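You operate a simulated robot arm through the tools that you are given. There is no shell and no other tool.

You are at the controls of a simulated robot arm. One attempt, no reset.

JOB
Shut the red ring box in the black-knob drawer, lay the bangle in the chest and put its lid on.

It is judged by the outcome, as a careful person would: the job done as asked, and still so three seconds after it is handed in. It fails if anything else is knocked over, pushed out of place, dropped, spilled or broken. A push-on lid holds only when it is set on centred and level and pressed home; a screw cap is set on level and turned clockwise until tight.

ROBOT AND FRAMES
A 6-joint arm with a two-finger parallel gripper, fixed in place. Base frame: the origin is at the foot of the arm, x ahead of it, y to its left, z up; the work surface is at about z = 0.8. Readings come in m, rad, newtons and seconds.
With the tool pointing down near the work surface it reaches from about 0.34 to 0.86 m from the base axis. Its first joint turns from -2.007 to 2.007 rad. Payload 3.43 kg.
The tool frame sits at the grasp point between the pads (the TCP): z along the fingers, y along the line on which they close. The tips reach 0.034 m beyond it. Largest opening 0.128 m; finger width 0.024, thickness 0.012; the body of the gripper, 0.048 by 0.13 m, starts 0.096 m behind the TCP.
Orientation is that of the tool frame in the base frame, as a unit quaternion [x, y, z, w]. With the fingers straight down and closing along the base's y, the tool's x points along the base's -x, its y along +y and its z along -z.

CONTROLS
- The arm moves only by the tool arm_command. Its argument "commands" is a list of rows, each an object of numbers (a shift or turn left out is 0, a gripper value left out holds the last): "x", "y", "z": the shift along the tool's x, y, z in m; "ax", "ay", "az": the turn, a rotation vector about the tool's x, y, z in rad. In form: [{"x": .., "y": .., "z": .., "ax": .., "ay": .., "az": ..}, ...]. A call has 1 to 20 rows; each row shifts and turns the commanded pose from where the row before left it, along the tool's axes as they then stand. "claw" is the finger opening in m, from 0 to 0.128, set as the call begins (left out, the last holds). Each row takes 0.2 s and may step no farther than 0.05 m and 0.15 rad from the row before; otherwise, or with a gripper value out of range, the whole call is refused. Where a pose cannot be reached the arm comes as near as it can. A force on the tool above 40 N (or 10 N above the force at the start of the call, whichever is more), or a blocked arm, ends the call early, and 0.2 s more pass. The fingers move at their own pace (about 0.108 m/s each) and stop on an object; they squeeze with about 39 N. The grip force told is the motor's: it shows also when the fingers shut on nothing. Time passes only in rows, and 0.2 s behind the last, so rows that do not move let the fingers close. It gives the time, the measured TCP pose, the force on the tool (base axes), the opening and the grip force at its end, in the units of the frame above (readings bear some noise), with the torque about the TCP (base axes, N m) and any sound that the robot's microphone picked up, and new pictures: "show" is both (left out), scene, wrist or none.
- Cameras (640 x 400 px; columns grow to the right, rows downward): "scene" is fixed at [0.2209, 0.5002, 1.5259]; the picture's right is [0.26, -0.97, 0.00], its down [-0.90, -0.24, -0.37] and it looks along [0.36, 0.09, -0.93] (base axes); focal length 341 px, centre (320, 200). "wrist" rides on the gripper at [0.076, -0.011, -0.16] in the tool frame; the picture's right is [0.15, 0.99, 0.00], its down [-0.88, 0.13, -0.46] and it looks along [-0.45, 0.07, 0.89] (tool axes); focal length 234 px, centre (320, 200). There is no depth. A picture from a camera that has moved, and an enlarged one, comes with that camera's place and axes in the base frame and with its lens.
- lift_body(by): slides the trunk up (or, below 0, down) by that many m; the arm rides with it, the base frame stays. It gives what a move gives, with no picture.
- enlarge(camera, box): a new picture of the part [left, top, right, bottom] of that camera's present view, enlarged. No time passes.
- close_job(): hands the job in; it is judged then, once.

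Places have to be worked out from the pictures, the camera data and where the tool is seen. Open the gripper and draw the arm clear of the work before you hand the job in, unless the task says otherwise.

The tools are called after ">>>" as a command line: name --argument value ..., lists and objects as JSON in quotes. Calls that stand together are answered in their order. arm_command: Moves the arm, as the interface text tells. Its arguments: {"type":"object","properties":{"commands":{"type":"array"},"claw":{"type":"number"},"show":{"type":"string","enum":["both","scene","wrist","none"]}},"required":["commands"]} The other tools are called the same way: lift_body (by) slides the trunk up or down; enlarge (camera, box) takes an enlarged picture of a part of a camera's view; close_job () hands the job in.

At the start:

```text
clock: 0.0
tcp_pos: [0.4358, 0.3637, 1.122]
orientation: [0.0, 1.0, 0.001, 0.0]
ft_force: [-0.7, -0.6, -0.2]
moment: [0.02, 0.01, 0.0]
finger_gap: 0.1283
grasp_force: 0.1
trunk travel left (down, up): [-0.7, 0.09]
```

scene: 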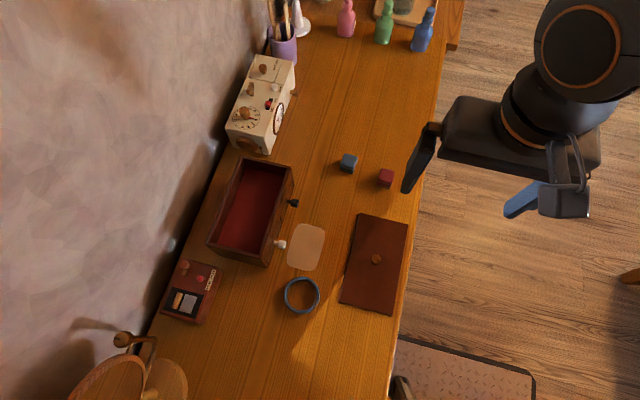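
wrist: 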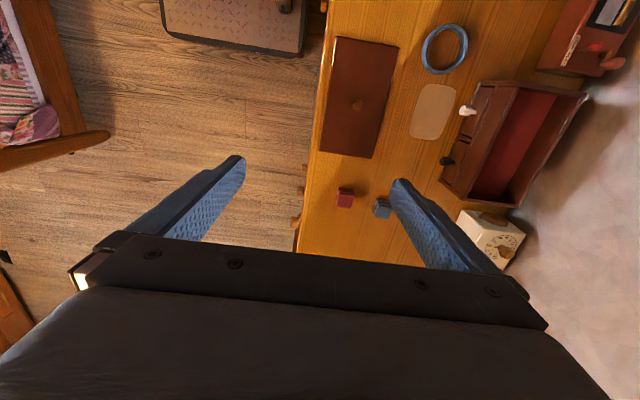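

I see an open-topped chest with two knobs (black and white), a red and a blue box, a blue bangle and a brown lid lying on the bench. I'll enlarge both views before moving.

>>> enlarge --camera "scene" --box '[190, 140, 430, 330]'

>>> enlarge --camera "wrist" --box '[300, 0, 640, 260]'

>>> enlarge --camera "scene" --box '[200, 150, 310, 275]'

```text
2.11 times, centred on (310, 235) of scene
camera zoom: at [0.2209, 0.5002, 1.5259], right [0.26, -0.97, 0.0], down [-0.9, -0.24, -0.37], along [0.36, 0.09, -0.93], focal length 717 px, centre (341, 126)
```

zoom: 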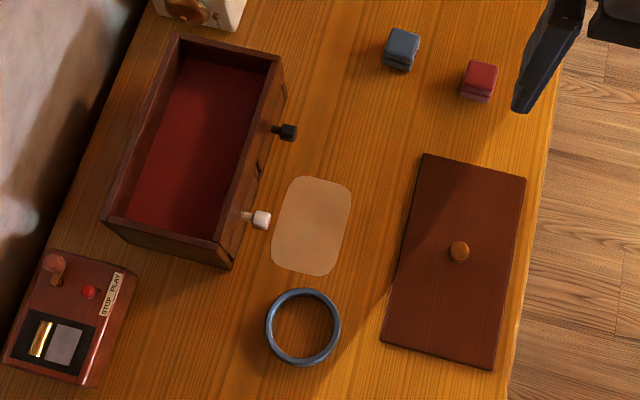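

```text
1.54 times, centred on (470, 130) of wrist
camera zoom: at [0.361, 0.3526, 1.2805], right [-0.15, 0.99, 0.0], down [0.88, 0.13, 0.46], along [0.45, 0.07, -0.89], focal length 360 px, centre (89, 308)
```

zoom: 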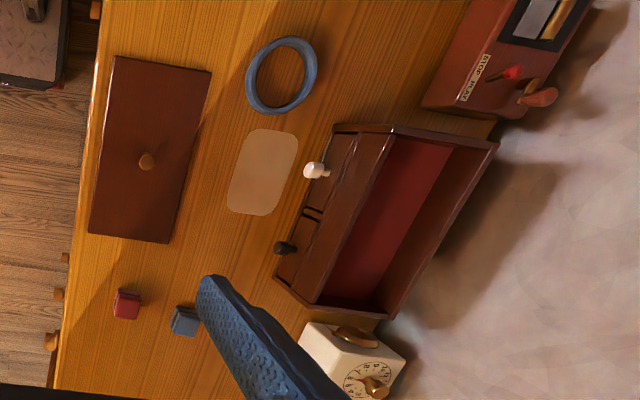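

```text
3.20 times, centred on (255, 212) of scene
camera zoom: at [0.2209, 0.5002, 1.5259], right [0.26, -0.97, 0.0], down [-0.9, -0.24, -0.37], along [0.36, 0.09, -0.93], focal length 1090 px, centre (528, 160)
```

zoom: 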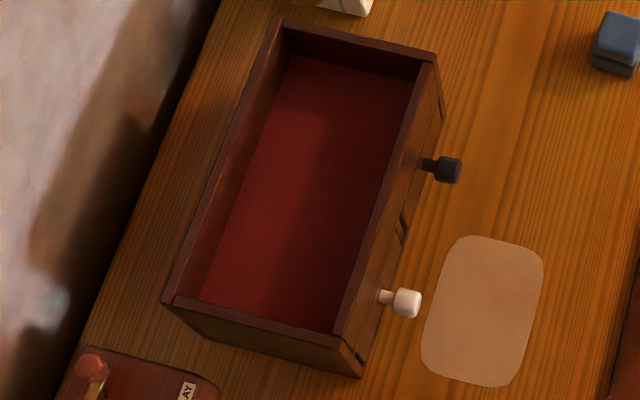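

Triangulating from both views: the chest spans about x 0.32–0.51, y 0.64–0.74, with its top at z≈0.91. The black knob is near (0.465, 0.62, 0.83) and the white knob near (0.37, 0.62, 0.83). The red box is near (0.58, 0.44), the bangle near (0.285, 0.556) and the lid near (0.39, 0.426). I'll move above the chest's front and turn the tool 90° so the wrist camera faces the drawers.

>>> arm_command --commands '[{"x": 0.0032, "y": 0.0372, "z": 0.01}, {"x": 0.0032, "y": 0.0372, "z": 0.01}, {"x": 0.0032, "y": 0.0372, "z": 0.01}, {"x": 0.0032, "y": 0.0372, "z": 0.01}, {"x": 0.0032, "y": 0.0372, "z": 0.01}, {"az": -0.15}, {"az": -0.15}, {"az": -0.15}, {"az": -0.15}, {"az": -0.15}, {"az": -0.15}, {"az": -0.15}, {"az": -0.15}, {"az": -0.15}, {"az": -0.15}, {"az": -0.0708}, {}]' --claw 0.1

```text
clock: 3.6
tcp_pos: [0.4195, 0.5492, 1.0721]
orientation: [0.707, -0.707, 0.0, -0.001]
ft_force: [0.1, 0.1, 0.2]
moment: [0.01, 0.05, -0.01]
finger_gap: 0.1002
grasp_force: 0.1
trunk travel left (down, up): [-0.7, 0.09]
camera wrist: at [0.4319, 0.4739, 1.2306], right [-0.99, -0.15, 0.0], down [-0.13, 0.88, 0.46], along [-0.07, 0.45, -0.89], focal length 234 px, centre (320, 200)
```

scene: 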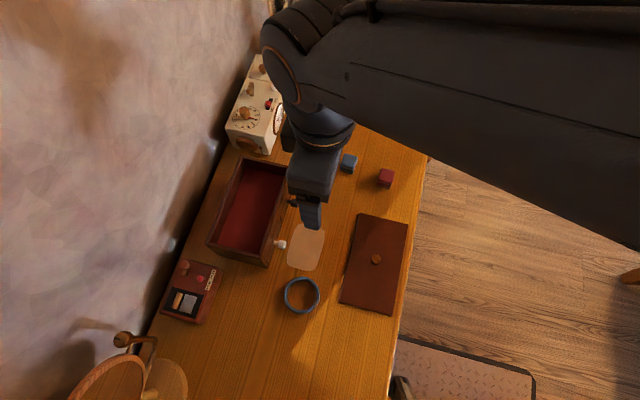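
wrist: 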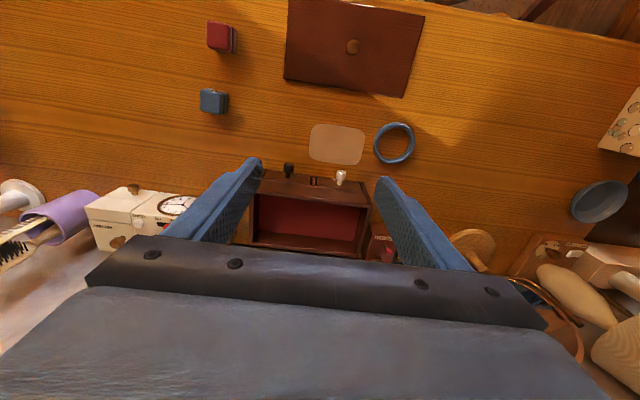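

The new view shows the drawer fronts from above. I'll enlarge it to get the knobs and drawer edges.

>>> enlarge --camera "wrist" --box '[230, 110, 430, 270]'

>>> enlarge --camera "wrist" --box '[190, 0, 440, 170]'

```text
2.50 times, centred on (330, 190) of wrist
camera zoom: at [0.4319, 0.4739, 1.2306], right [-0.99, -0.15, 0.0], down [-0.13, 0.88, 0.46], along [-0.07, 0.45, -0.89], focal length 585 px, centre (295, 225)
```

zoom: 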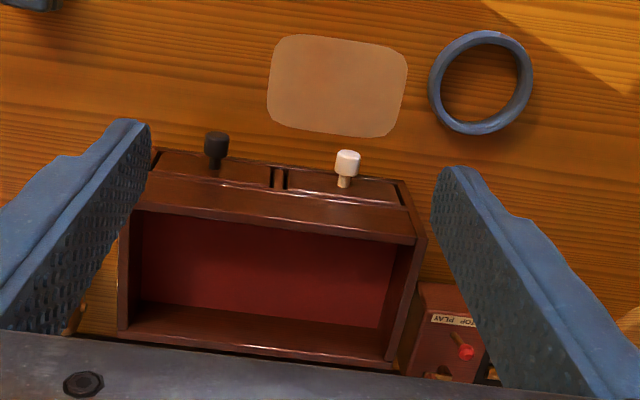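

```text
2.35 times, centred on (315, 85) of wrist
camera zoom: at [0.4319, 0.4739, 1.2306], right [-0.99, -0.15, 0.0], down [-0.13, 0.88, 0.46], along [-0.07, 0.45, -0.89], focal length 551 px, centre (332, 471)
```

zoom: 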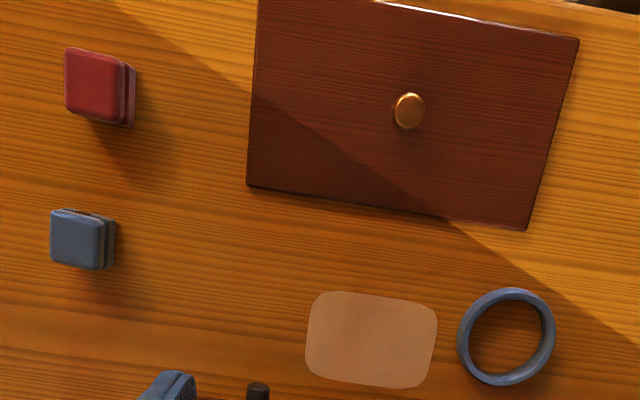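

The drawer fronts span z≈0.80–0.853, with the face at y≈0.64 and knobs at x≈0.466 and 0.371. Next I'll zoom in on the red box for its size and height, and on the black knob.

>>> enlarge --camera "wrist" --box '[195, 5, 255, 65]'

>>> enlarge --camera "scene" --box '[360, 155, 420, 200]'

>>> enlarge --camera "wrist" --box '[270, 150, 370, 215]'

```text
6.67 times, centred on (225, 35) of wrist
camera zoom: at [0.4319, 0.4739, 1.2306], right [-0.99, -0.15, 0.0], down [-0.13, 0.88, 0.46], along [-0.07, 0.45, -0.89], focal length 1561 px, centre (953, 1300)
```

zoom: 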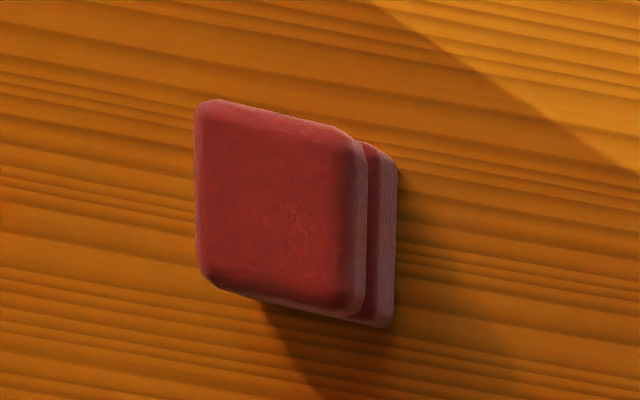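

```text
8.89 times, centred on (390, 178) of scene
camera zoom: at [0.2209, 0.5002, 1.5259], right [0.26, -0.97, 0.0], down [-0.9, -0.24, -0.37], along [0.36, 0.09, -0.93], focal length 3027 px, centre (-302, 400)
```

zoom: 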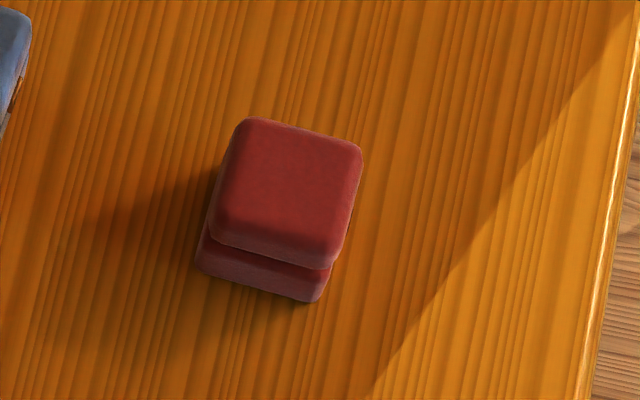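

```text
6.15 times, centred on (320, 182) of wrist
camera zoom: at [0.4319, 0.4739, 1.2306], right [-0.99, -0.15, 0.0], down [-0.13, 0.88, 0.46], along [-0.07, 0.45, -0.89], focal length 1441 px, centre (320, 308)
```

zoom: 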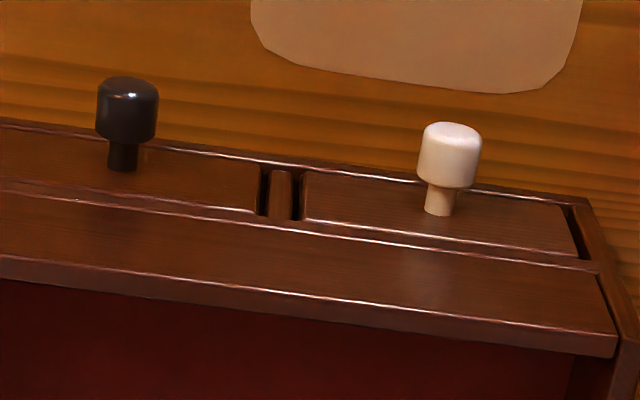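

The red box is about 0.033 m across, centred near (0.582, 0.442), with its top near 0.83. The black knob's head runs about y 0.613–0.630 and is about 18 mm in diameter. I'll set the fingers to 0.05 and come in above the knob to check the alignment.

>>> arm_command --commands '[{"x": -0.0178, "y": -0.0118, "z": 0.02}, {"x": -0.0178, "y": -0.0118, "z": 0.02}, {"x": -0.0178, "y": -0.0118, "z": 0.03}, {"x": -0.0178, "y": -0.0118, "z": 0.03}, {"z": 0.03}, {}]' --claw 0.05

```text
clock: 5.0
tcp_pos: [0.4667, 0.6211, 0.9412]
orientation: [0.707, -0.707, 0.0, 0.0]
ft_force: [-0.1, 0.0, 0.2]
moment: [0.02, -0.01, -0.02]
finger_gap: 0.0501
grasp_force: 0.1
trunk travel left (down, up): [-0.7, 0.09]
camera wrist: at [0.4797, 0.5449, 1.1001], right [-0.99, -0.15, 0.0], down [-0.13, 0.88, 0.46], along [-0.07, 0.45, -0.89], focal length 234 px, centre (320, 200)
```

scene: 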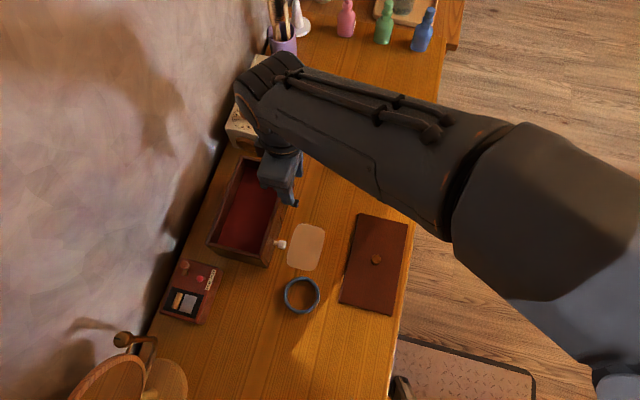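
wrist: 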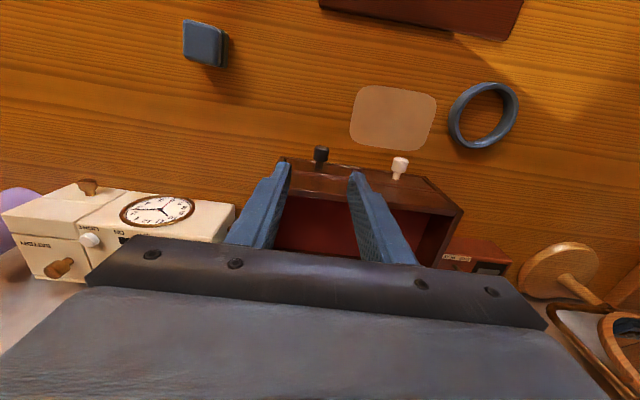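

The knob back-projects to (0.467, 0.622, 0.833), right under the TCP. I'll go down to z≈0.843 and then close on it.

>>> arm_command --commands '[{"z": 0.025, "x": 0.0005}, {"z": 0.025}, {"z": 0.025}, {"z": 0.015}, {"z": 0.008}, {}]' --claw 0.05

```text
clock: 6.4
tcp_pos: [0.4665, 0.6206, 0.8426]
orientation: [-0.707, 0.707, 0.0, -0.001]
ft_force: [-0.2, 0.6, 1.1]
moment: [-0.01, 0.01, 0.01]
finger_gap: 0.0498
grasp_force: 0.1
trunk travel left (down, up): [-0.7, 0.09]
camera wrist: at [0.4796, 0.5446, 1.0024], right [-0.99, -0.15, 0.0], down [-0.13, 0.88, 0.46], along [-0.07, 0.45, -0.89], focal length 234 px, centre (320, 200)
```

scene: 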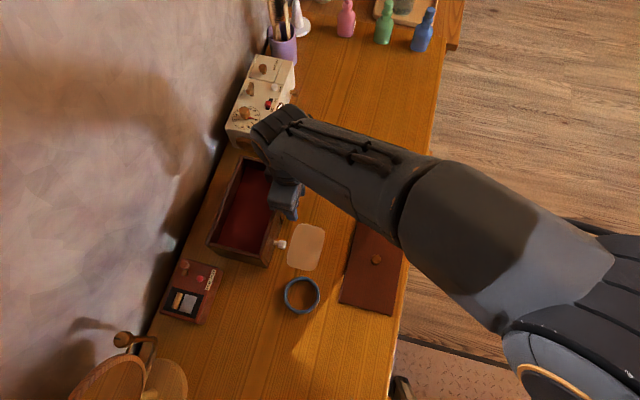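
wrist: 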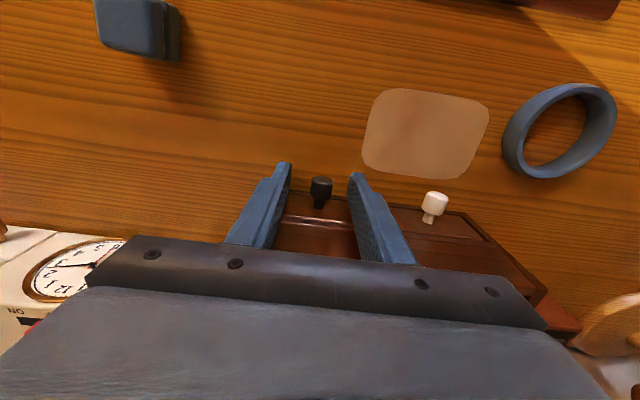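

The fingers sit either side of the black knob and there is no contact force. Closing now.

>>> arm_command --commands '[{}, {}, {}]' --claw 0.0 --show "wrist"

```text
clock: 7.2
tcp_pos: [0.4669, 0.6212, 0.8427]
orientation: [-0.707, 0.708, 0.001, 0.0]
ft_force: [-4.1, -1.3, 0.2]
moment: [-0.04, 0.06, 0.11]
finger_gap: 0.017
grasp_force: 38.8
trunk travel left (down, up): [-0.7, 0.09]
camera wrist: at [0.4791, 0.5447, 1.0025], right [-0.99, -0.15, 0.0], down [-0.13, 0.88, 0.46], along [-0.07, 0.45, -0.89], focal length 234 px, centre (320, 200)
```

wrist: 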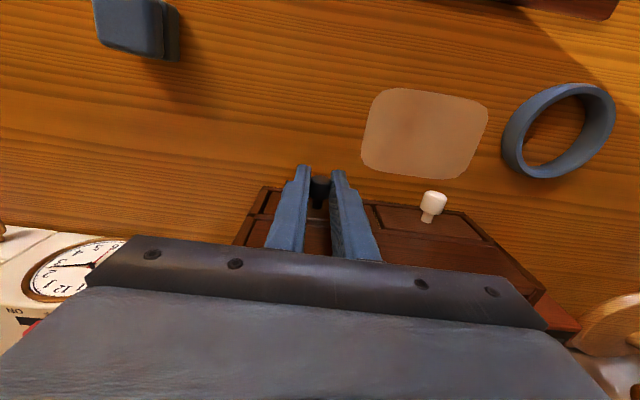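

The grip is on the knob with a 0.017 m gap. I'll pull the drawer out slowly along -y and watch the force.

>>> arm_command --commands '[{"x": 0.005}, {"x": 0.008}, {"x": 0.008}, {"x": 0.008}, {}]' --claw 0.0

```text
clock: 8.4
tcp_pos: [0.468, 0.5908, 0.8434]
orientation: [0.707, -0.707, 0.0, -0.001]
ft_force: [-3.3, -0.4, -0.3]
moment: [0.03, 0.03, 0.12]
finger_gap: 0.017
grasp_force: 38.8
trunk travel left (down, up): [-0.7, 0.09]
camera wrist: at [0.4795, 0.5153, 1.0026], right [-0.99, -0.15, 0.0], down [-0.13, 0.88, 0.46], along [-0.07, 0.45, -0.89], focal length 234 px, centre (320, 200)
```

scene: 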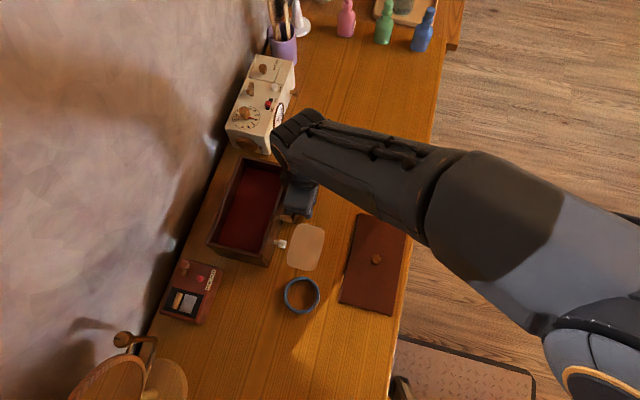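
wrist: 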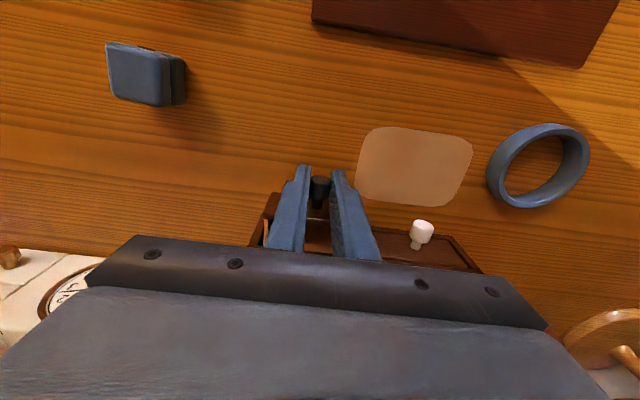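

The drawer is out about 0.03 m, with little force and the chest not moving. I'll keep pulling in small steps to about 0.065 m.

>>> arm_command --commands '[{"x": 0.008}, {"x": 0.008}, {"x": 0.008}, {"x": 0.006}, {"x": 0.005}, {}]' --claw 0.0

```text
clock: 9.8
tcp_pos: [0.467, 0.5564, 0.8425]
orientation: [-0.707, 0.707, 0.0, 0.001]
ft_force: [3.2, 0.5, 0.1]
moment: [0.07, -0.06, 0.14]
finger_gap: 0.0168
grasp_force: 38.7
trunk travel left (down, up): [-0.7, 0.09]
camera wrist: at [0.4795, 0.4805, 1.0025], right [-0.99, -0.15, 0.0], down [-0.13, 0.88, 0.46], along [-0.07, 0.45, -0.89], focal length 234 px, centre (320, 200)
```

scene: 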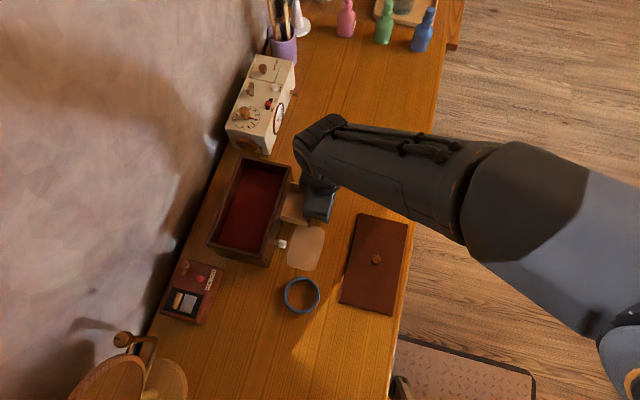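
wrist: 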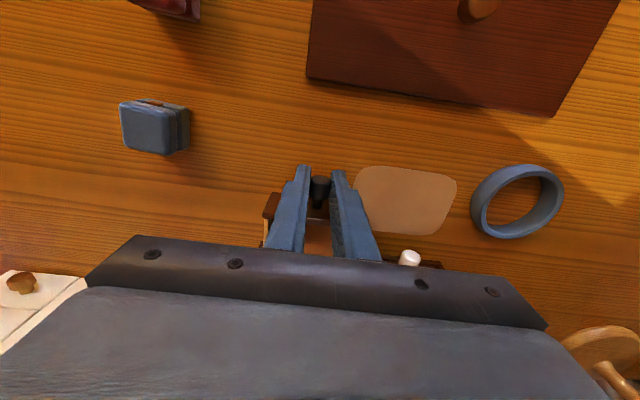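

The drawer is out 0.065 m. Next I'll release the knob, rise straight up, and look at the drawer.

>>> arm_command --commands '[{}, {}, {"z": -0.01}, {"z": -0.03}, {"z": -0.04}, {"z": -0.04}, {"x": 0.03, "z": -0.03}, {"x": 0.03, "z": -0.03}, {}]' --claw 0.05

```text
clock: 11.8
tcp_pos: [0.466, 0.4948, 1.0224]
orientation: [0.708, -0.707, -0.001, 0.0]
ft_force: [0.0, 0.2, 0.0]
moment: [0.0, -0.01, 0.02]
finger_gap: 0.0499
grasp_force: 0.0
trunk travel left (down, up): [-0.7, 0.09]
camera wrist: at [0.4788, 0.4197, 1.182], right [-0.99, -0.15, 0.0], down [-0.13, 0.88, 0.46], along [-0.07, 0.45, -0.89], focal length 234 px, centre (320, 200)
```

scene: 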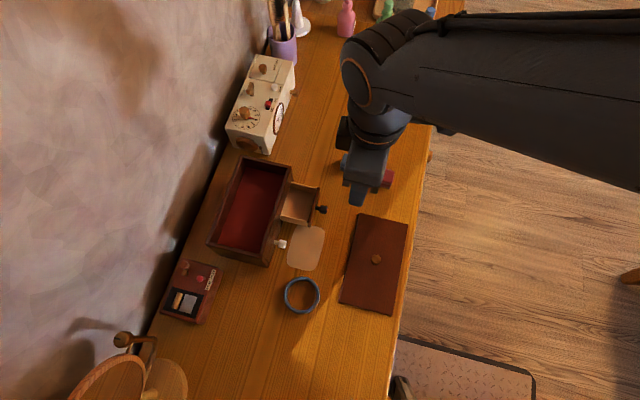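
wrist: 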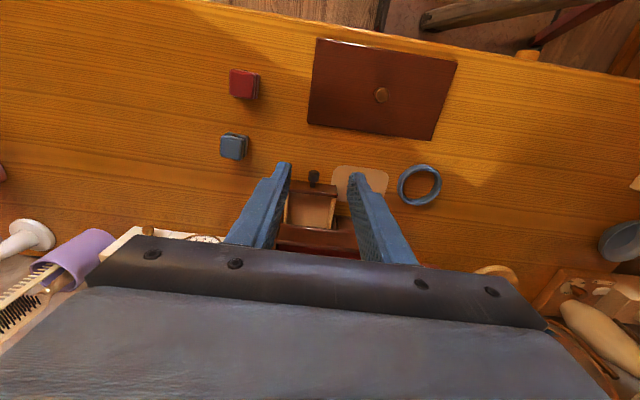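

>>> enlarge --camera "wrist" --box '[270, 150, 370, 250]'

>>> enlarge --camera "scene" --box '[250, 170, 340, 240]'

>>> enlarge --camera "wrist" --box '[210, 50, 290, 110]'

```text
4.00 times, centred on (320, 200) of wrist
camera zoom: at [0.4788, 0.4197, 1.182], right [-0.99, -0.15, 0.0], down [-0.13, 0.88, 0.46], along [-0.07, 0.45, -0.89], focal length 937 px, centre (320, 200)
```

zoom: 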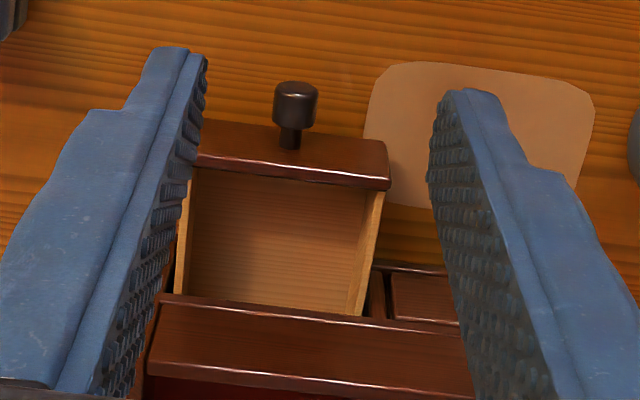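

```text
5.71 times, centred on (295, 205) of scene
camera zoom: at [0.2209, 0.5002, 1.5259], right [0.26, -0.97, 0.0], down [-0.9, -0.24, -0.37], along [0.36, 0.09, -0.93], focal length 1946 px, centre (463, 171)
```

zoom: 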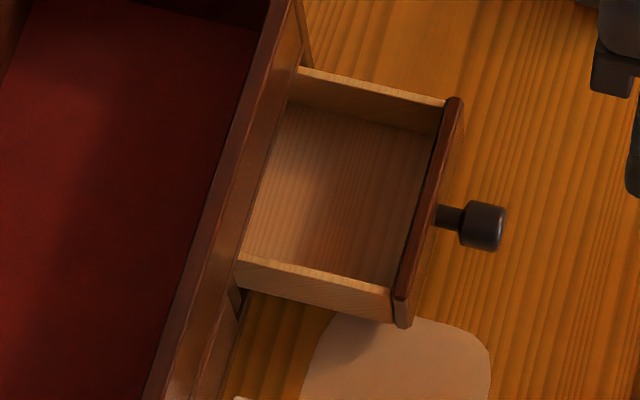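

```text
6.67 times, centred on (250, 80) of wrist
camera zoom: at [0.4788, 0.4197, 1.182], right [-0.99, -0.15, 0.0], down [-0.13, 0.88, 0.46], along [-0.07, 0.45, -0.89], focal length 1561 px, centre (787, 1000)
```

zoom: 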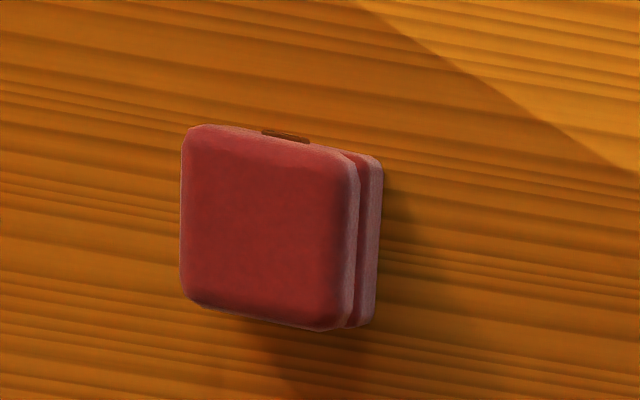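

The drawer is open. Its inside runs about x 0.431–0.503 and y 0.582–0.638, with the floor near z 0.812, so the ~0.034 m box fits. I'll move over the red box at (0.583, 0.4415) and come down part way to verify.

>>> arm_command --commands '[{"x": 0.0133, "y": -0.0293}, {"x": 0.0133, "y": -0.0293}, {"x": 0.0133, "y": -0.0293}, {"x": 0.0134, "y": -0.0294}, {"z": 0.04}, {"z": 0.04}, {"z": 0.03}, {}]' --claw 0.064

```text
clock: 13.6
tcp_pos: [0.5848, 0.4437, 0.9124]
orientation: [-0.707, 0.707, 0.0, 0.0]
ft_force: [-0.5, 0.6, -0.1]
moment: [0.02, -0.02, -0.02]
finger_gap: 0.0639
grasp_force: 0.0
trunk travel left (down, up): [-0.7, 0.09]
camera wrist: at [0.5969, 0.3688, 1.0715], right [-0.99, -0.15, 0.0], down [-0.13, 0.88, 0.46], along [-0.07, 0.45, -0.89], focal length 234 px, centre (320, 200)
```

scene: 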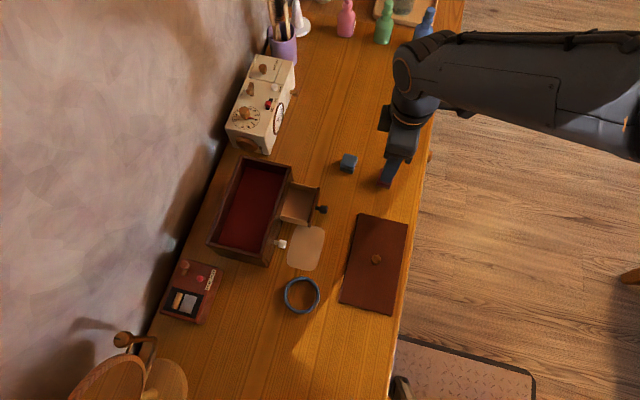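
wrist: 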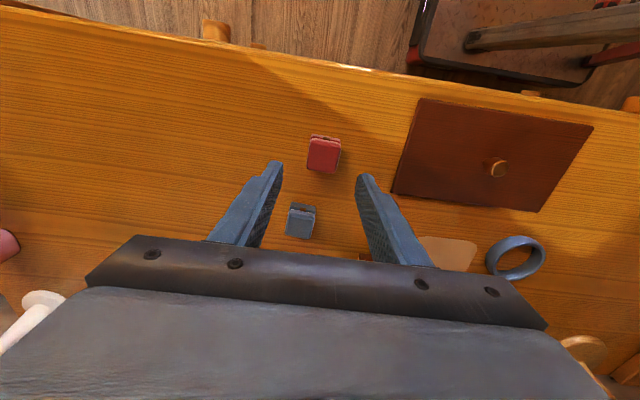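

I'll enlarge this view to pin down the box's centre against the fingers.

>>> enlarge --camera "wrist" --box '[280, 125, 360, 175]'

```text
8.00 times, centred on (320, 150) of wrist
camera zoom: at [0.5969, 0.3688, 1.0715], right [-0.99, -0.15, 0.0], down [-0.13, 0.88, 0.46], along [-0.07, 0.45, -0.89], focal length 1873 px, centre (320, 600)
```

zoom: 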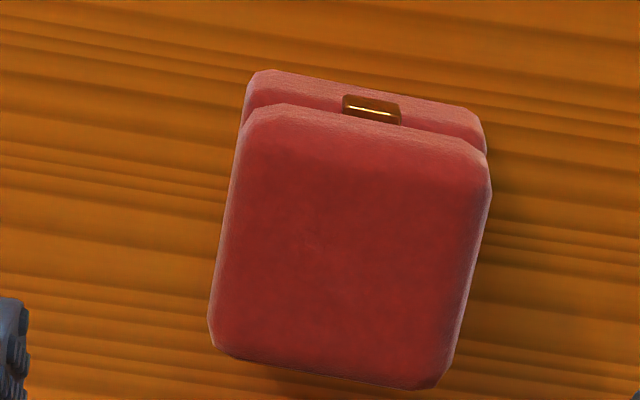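

The box centre comes out at (0.582, 0.4416), so I'll shift about 2 mm and descend to z≈0.838 around it.

>>> arm_command --commands '[{"x": 0.0015, "y": 0.0023, "z": 0.02}, {"z": 0.025}, {"z": 0.018}, {"z": 0.011}, {}]' --claw 0.064

```text
clock: 14.8
tcp_pos: [0.5809, 0.4411, 0.8396]
orientation: [-0.707, 0.707, 0.0, 0.0]
ft_force: [-0.3, 0.4, -0.2]
moment: [0.0, 0.01, -0.03]
finger_gap: 0.064
grasp_force: 0.0
trunk travel left (down, up): [-0.7, 0.09]
camera wrist: at [0.5943, 0.3663, 0.9989], right [-0.99, -0.15, 0.0], down [-0.13, 0.88, 0.46], along [-0.07, 0.45, -0.89], focal length 234 px, centre (320, 200)
```

scene: 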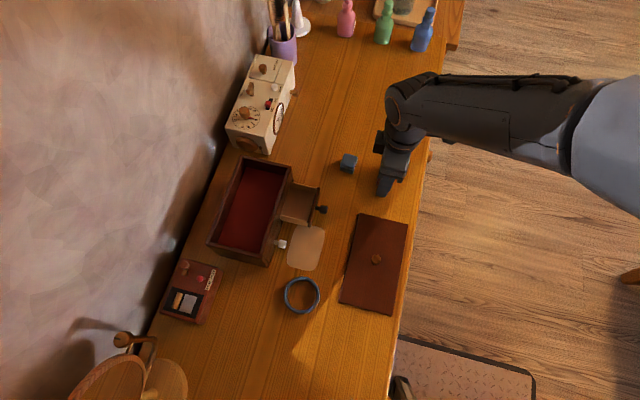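
wrist: 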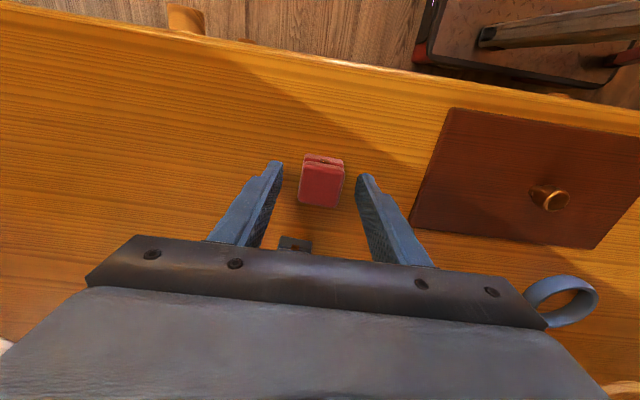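

The box is centred between the fingers. I'll close on it and then lift a little.

>>> arm_command --commands '[{}, {}, {}]' --claw 0.0 --show "wrist"

```text
clock: 15.6
tcp_pos: [0.5822, 0.442, 0.8397]
orientation: [0.707, -0.707, 0.0, 0.001]
ft_force: [-0.6, -0.1, 0.1]
moment: [0.04, 0.0, -0.01]
finger_gap: 0.0327
grasp_force: 38.6
trunk travel left (down, up): [-0.7, 0.09]
camera wrist: at [0.5942, 0.3663, 0.9989], right [-0.99, -0.15, 0.0], down [-0.13, 0.88, 0.46], along [-0.07, 0.45, -0.89], focal length 234 px, centre (320, 200)
```

wrist: 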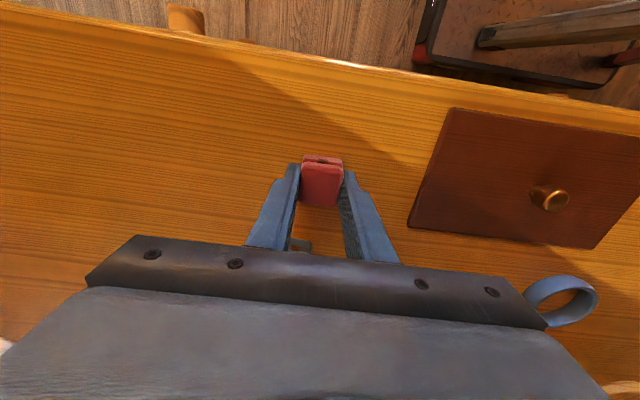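

The grip is firm on the box with a 0.0327 m gap. I'll lift it and carry it over the open drawer, to (0.467, 0.606).

>>> arm_command --commands '[{"z": -0.02}, {"z": -0.04}, {"z": -0.04}, {"z": -0.02}, {"x": -0.0329, "y": 0.023}, {"x": -0.0329, "y": 0.023}, {"x": -0.0329, "y": 0.023}, {"x": -0.0329, "y": 0.023}, {"x": -0.0329, "y": 0.023}, {}]' --claw 0.0

```text
clock: 17.8
tcp_pos: [0.4665, 0.6066, 0.9597]
orientation: [-0.707, 0.707, 0.0, 0.0]
ft_force: [-0.4, -0.1, 0.5]
moment: [0.0, -0.01, -0.01]
finger_gap: 0.0324
grasp_force: 39.3
trunk travel left (down, up): [-0.7, 0.09]
camera wrist: at [0.4788, 0.5307, 1.1193], right [-0.99, -0.15, 0.0], down [-0.13, 0.88, 0.46], along [-0.07, 0.45, -0.89], focal length 234 px, centre (320, 200)
```

scene: 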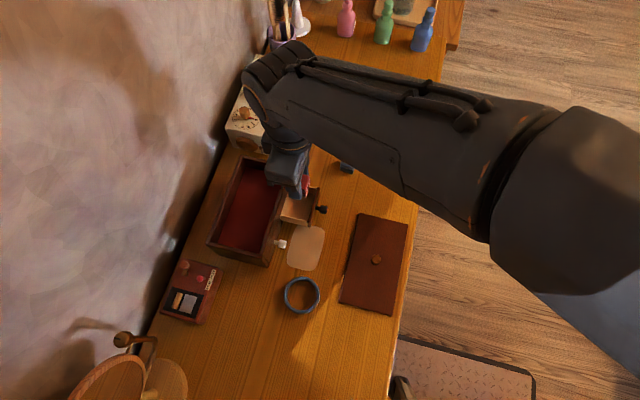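
wrist: 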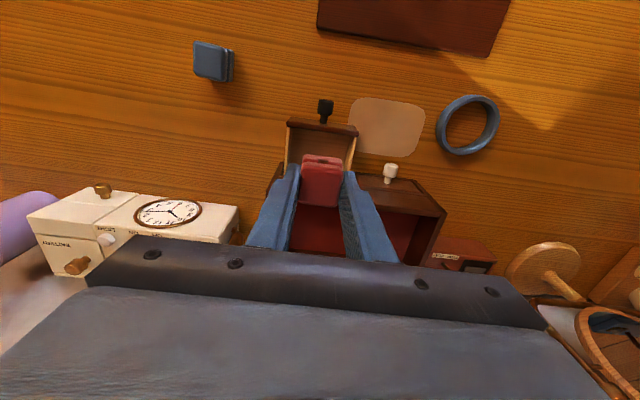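

>>> enlarge --camera "wrist" --box '[260, 90, 400, 215]'

>>> enlarge --camera "scene" --box '[250, 150, 340, 240]'

```text
3.20 times, centred on (330, 152) of wrist
camera zoom: at [0.4788, 0.5307, 1.1193], right [-0.99, -0.15, 0.0], down [-0.13, 0.88, 0.46], along [-0.07, 0.45, -0.89], focal length 749 px, centre (288, 352)
```

zoom: 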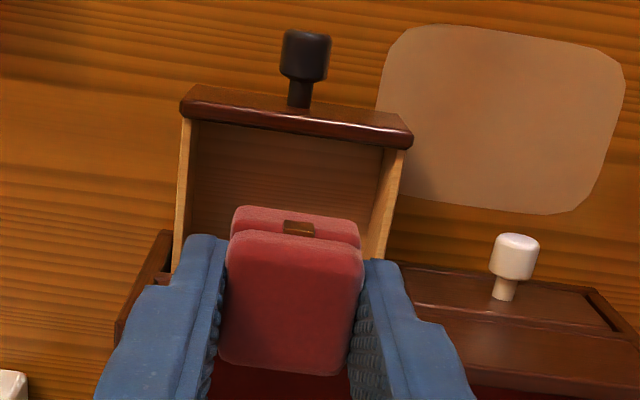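

```text
4.44 times, centred on (295, 195) of scene
camera zoom: at [0.2209, 0.5002, 1.5259], right [0.26, -0.97, 0.0], down [-0.9, -0.24, -0.37], along [0.36, 0.09, -0.93], focal length 1514 px, centre (431, 222)
```

zoom: 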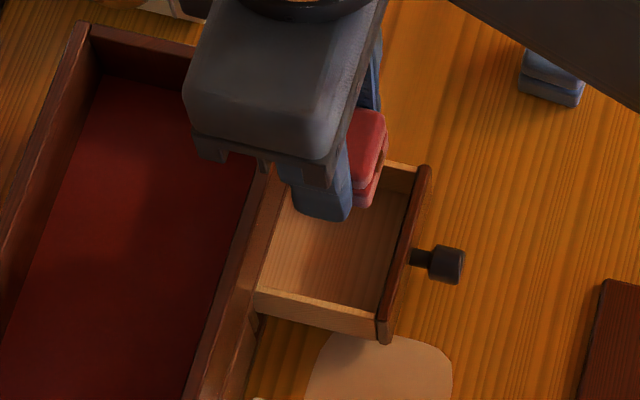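

Before lowering, I want the finger's stepped shape compared with the drawer's inner width, so I'll zoom in on the fingers and drawer.

>>> enlarge --camera "wrist" --box '[285, 150, 375, 210]'

>>> enlarge --camera "scene" --box '[290, 165, 345, 225]'

```text
6.67 times, centred on (330, 180) of wrist
camera zoom: at [0.4788, 0.5307, 1.1193], right [-0.99, -0.15, 0.0], down [-0.13, 0.88, 0.46], along [-0.07, 0.45, -0.89], focal length 1561 px, centre (253, 333)
```

zoom: 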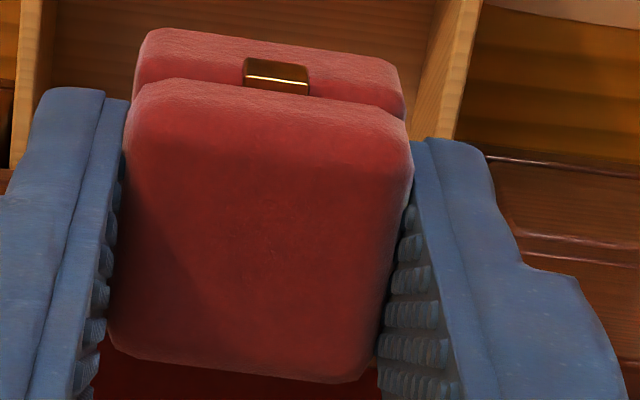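

```text
6.67 times, centred on (318, 195) of scene
camera zoom: at [0.2209, 0.5002, 1.5259], right [0.26, -0.97, 0.0], down [-0.9, -0.24, -0.37], along [0.36, 0.09, -0.93], focal length 2270 px, centre (337, 233)
```

zoom: 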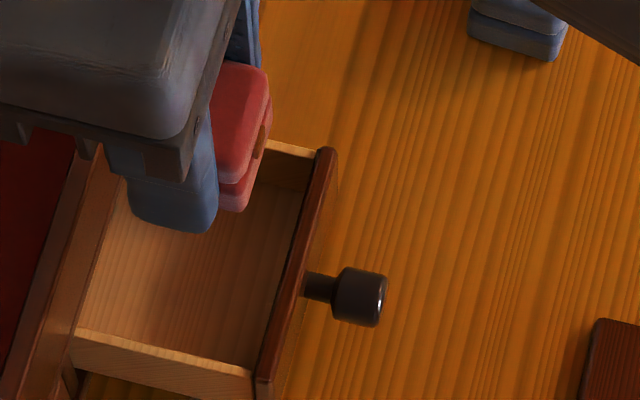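

The finger's step is about 44 mm above the tips, so it stays above the drawer walls. I'll lower to just above the drawer floor with a 1.5 mm x correction, then feel for contact.

>>> arm_command --commands '[{"y": -0.0015, "z": 0.03}, {"z": 0.03}, {"z": 0.02}, {"z": 0.015}, {}]' --claw 0.0

```text
clock: 19.0
tcp_pos: [0.4676, 0.6049, 0.8635]
orientation: [-0.707, 0.707, 0.0, 0.001]
ft_force: [0.2, 0.2, 0.7]
moment: [0.0, -0.02, -0.01]
finger_gap: 0.0324
grasp_force: 38.9
trunk travel left (down, up): [-0.7, 0.09]
camera wrist: at [0.4805, 0.5301, 1.0234], right [-0.99, -0.15, 0.0], down [-0.13, 0.88, 0.46], along [-0.07, 0.45, -0.89], focal length 234 px, centre (320, 200)
```

scene: 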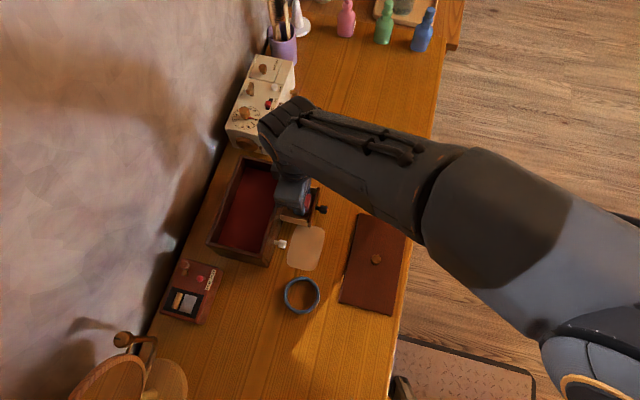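
wrist: 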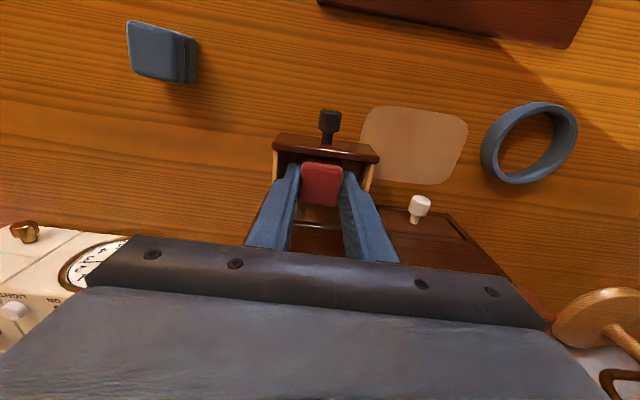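

The box is inside the drawer with its bottom at about 0.824. I'll lower in 2 mm steps and watch for floor contact.

>>> arm_command --commands '[{"z": 0.002}, {"z": 0.002}, {"z": 0.002}, {"z": 0.002}, {}]' --claw 0.0 --show "none"

```text
clock: 20.2
tcp_pos: [0.4687, 0.6054, 0.8563]
orientation: [-0.707, 0.708, -0.001, 0.0]
ft_force: [0.9, -0.6, 0.0]
moment: [-0.04, 0.01, 0.03]
finger_gap: 0.0326
grasp_force: 38.5
trunk travel left (down, up): [-0.7, 0.09]
```

No contact yet at TCP z≈0.856, so I'll continue in 1–1.5 mm steps.

>>> arm_command --commands '[{"z": 0.0015}, {"z": 0.0015}, {"z": 0.001}, {}]' --claw 0.0 --show "none"

```text
clock: 21.2
tcp_pos: [0.467, 0.6054, 0.8526]
orientation: [0.708, -0.706, 0.0, -0.001]
ft_force: [-0.7, 0.6, 8.4]
moment: [0.02, 0.08, -0.01]
finger_gap: 0.0325
grasp_force: 38.5
trunk travel left (down, up): [-0.7, 0.09]
```

That's contact with the floor at 8 N. I'll open just enough to free the box without touching the drawer walls, and then rise.

>>> arm_command --commands '[{}, {}, {"z": -0.005}, {"z": -0.01}, {"z": -0.02}, {"z": -0.03}, {"z": -0.03}, {}]' --claw 0.04

```text
clock: 23.0
tcp_pos: [0.4687, 0.6055, 0.9486]
orientation: [-0.707, 0.707, 0.0, 0.0]
ft_force: [-0.5, 0.0, 0.3]
moment: [-0.03, 0.01, 0.03]
finger_gap: 0.0399
grasp_force: 0.1
trunk travel left (down, up): [-0.7, 0.09]
camera wrist: at [0.4807, 0.5299, 1.1067], right [-0.99, -0.15, 0.0], down [-0.13, 0.88, 0.46], along [-0.07, 0.45, -0.89], focal length 234 px, centre (320, 200)
```

scene: 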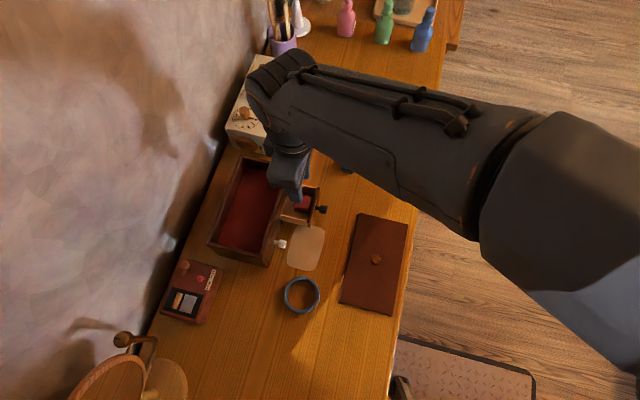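
wrist: 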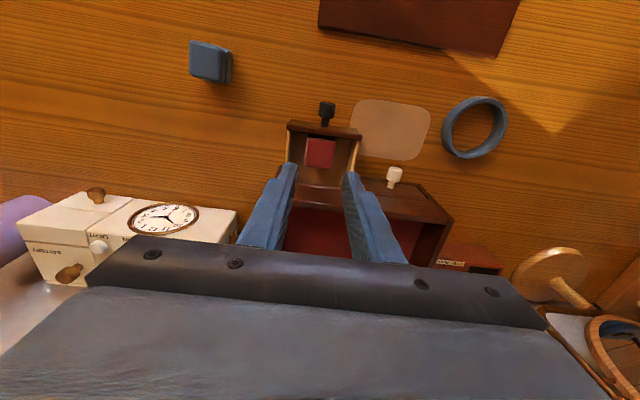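

The red box is sitting in the drawer. I'll go back over the black knob at (0.467, 0.556), go down around it and regrip, so I can push the drawer closed under control.

>>> arm_command --commands '[{"x": 0.0165, "y": 0.0005}, {"x": 0.0165, "y": 0.0005}, {"x": 0.0165, "y": 0.0005}, {}, {"z": 0.03}, {"z": 0.03}, {"z": 0.025}, {"z": 0.015}, {"z": 0.005}, {}]' --claw 0.05

```text
clock: 25.2
tcp_pos: [0.4661, 0.5563, 0.8414]
orientation: [-0.706, 0.708, -0.001, 0.0]
ft_force: [-0.4, 0.0, -0.1]
moment: [0.0, -0.04, -0.04]
finger_gap: 0.0501
grasp_force: 0.1
trunk travel left (down, up): [-0.7, 0.09]
camera wrist: at [0.4788, 0.4808, 1.0017], right [-0.99, -0.15, 0.0], down [-0.13, 0.88, 0.46], along [-0.07, 0.45, -0.89], focal length 234 px, centre (320, 200)
```

scene: 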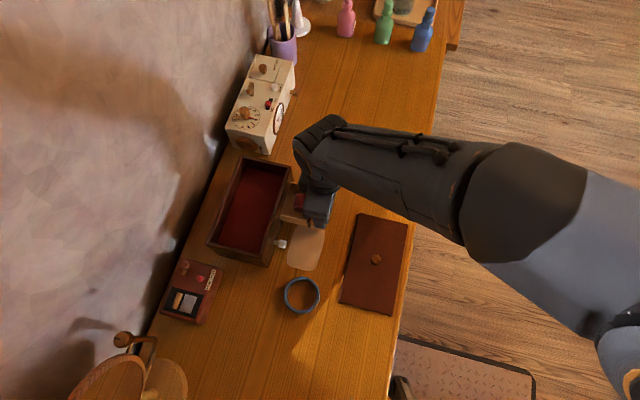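
wrist: 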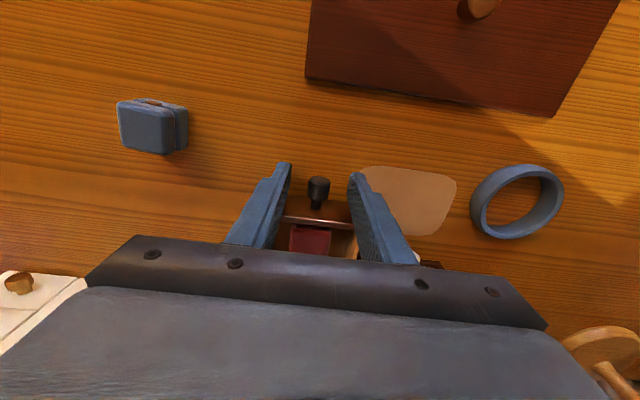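

The fingers are around the knob. I'll close on it and push most of the way, 0.055 m, gently.

>>> arm_command --commands '[{}, {}, {}, {"x": -0.006}, {"x": -0.008}, {"x": -0.008}, {"x": -0.008}, {"x": -0.008}, {"x": -0.008}, {"x": -0.007}, {}]' --claw 0.0

```text
clock: 27.6
tcp_pos: [0.4673, 0.6096, 0.8433]
orientation: [-0.707, 0.707, 0.0, 0.0]
ft_force: [0.3, 0.8, 6.0]
moment: [-0.01, -0.03, 0.07]
finger_gap: 0.0168
grasp_force: 38.8
trunk travel left (down, up): [-0.7, 0.09]
camera wrist: at [0.4788, 0.5338, 1.0017], right [-0.99, -0.15, 0.0], down [-0.13, 0.88, 0.46], along [-0.07, 0.45, -0.89], focal length 234 px, centre (320, 200)
```

scene: 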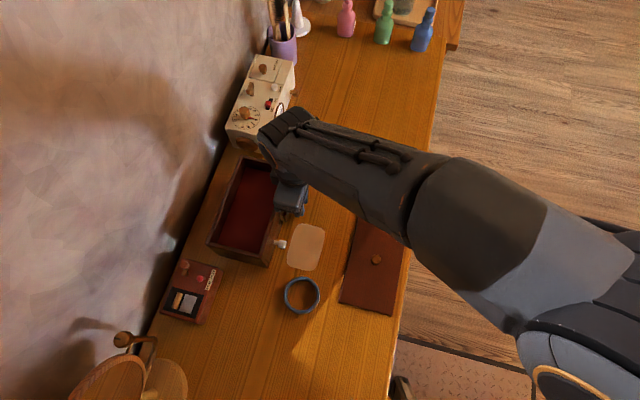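
wrist: 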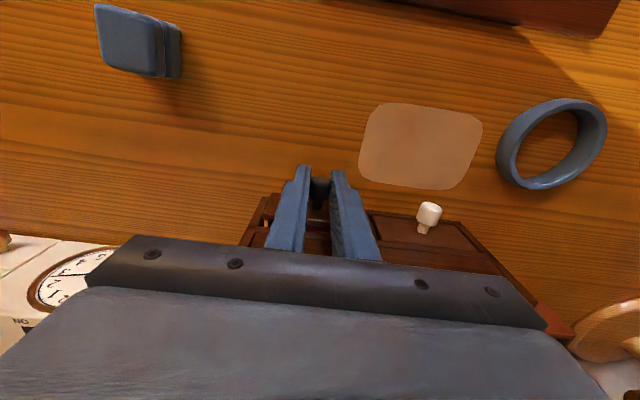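

It moved freely to y≈0.610. I'll push the remaining ~11 mm in small steps.

>>> arm_command --commands '[{"x": -0.004}, {"x": -0.004}, {"x": -0.002}, {}]' --claw 0.0

```text
clock: 28.6
tcp_pos: [0.4671, 0.6178, 0.843]
orientation: [-0.707, 0.707, 0.0, 0.0]
ft_force: [0.2, 0.3, 10.4]
moment: [-0.19, -0.05, 0.03]
finger_gap: 0.0171
grasp_force: 38.8
trunk travel left (down, up): [-0.7, 0.09]
camera wrist: at [0.4788, 0.5435, 1.0017], right [-0.99, -0.15, 0.0], down [-0.13, 0.88, 0.46], along [-0.07, 0.45, -0.89], focal length 234 px, centre (320, 200)
```

scene: 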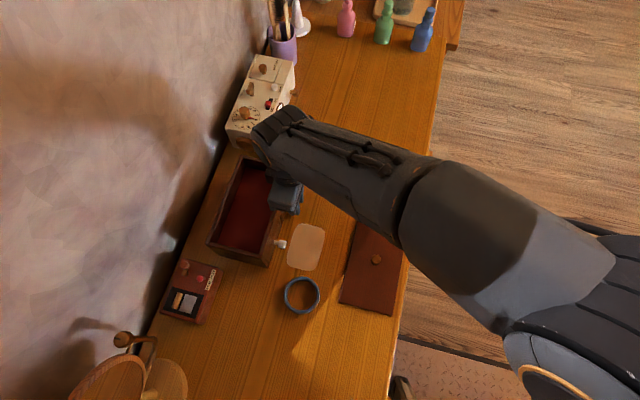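
wrist: 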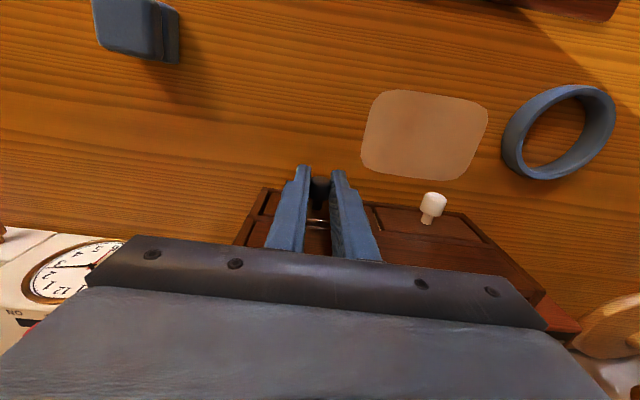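

It's nearly closed, with a slight downward bias of about 10 N on the knob. I'll ease up 1 mm and push the last couple of millimetres until it seats.

>>> arm_command --commands '[{"z": -0.001}, {"x": -0.001}, {"x": -0.001}, {"x": -0.001}, {}]' --claw 0.0 --show "wrist"

>>> enlarge --camera "wrist" --box '[230, 160, 480, 270]'

```text
clock: 29.8
tcp_pos: [0.4671, 0.6215, 0.8426]
orientation: [-0.707, 0.707, -0.001, 0.0]
ft_force: [1.9, -4.9, 0.1]
moment: [-0.64, 0.12, 0.18]
finger_gap: 0.017
grasp_force: 38.9
trunk travel left (down, up): [-0.7, 0.09]
camera wrist: at [0.4794, 0.5462, 1.0019], right [-0.99, -0.15, 0.0], down [-0.13, 0.88, 0.45], along [-0.07, 0.45, -0.89], focal length 234 px, centre (320, 200)
```

wrist: 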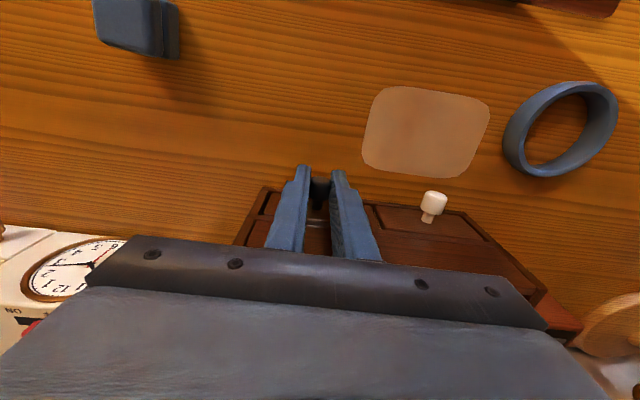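

```text
2.56 times, centred on (355, 215) of wrist
camera zoom: at [0.4794, 0.5462, 1.0019], right [-0.99, -0.15, 0.0], down [-0.13, 0.88, 0.45], along [-0.07, 0.45, -0.89], focal length 600 px, centre (230, 162)
```

zoom: 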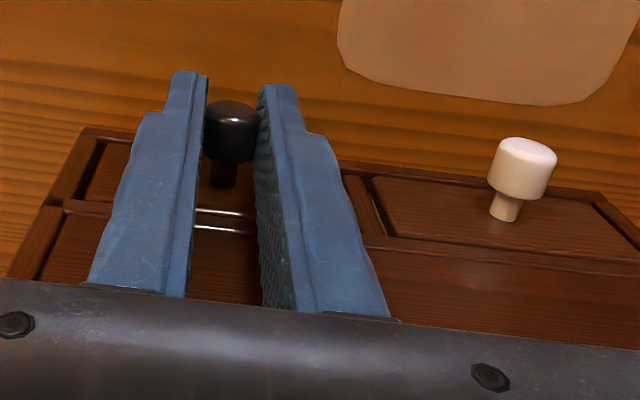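

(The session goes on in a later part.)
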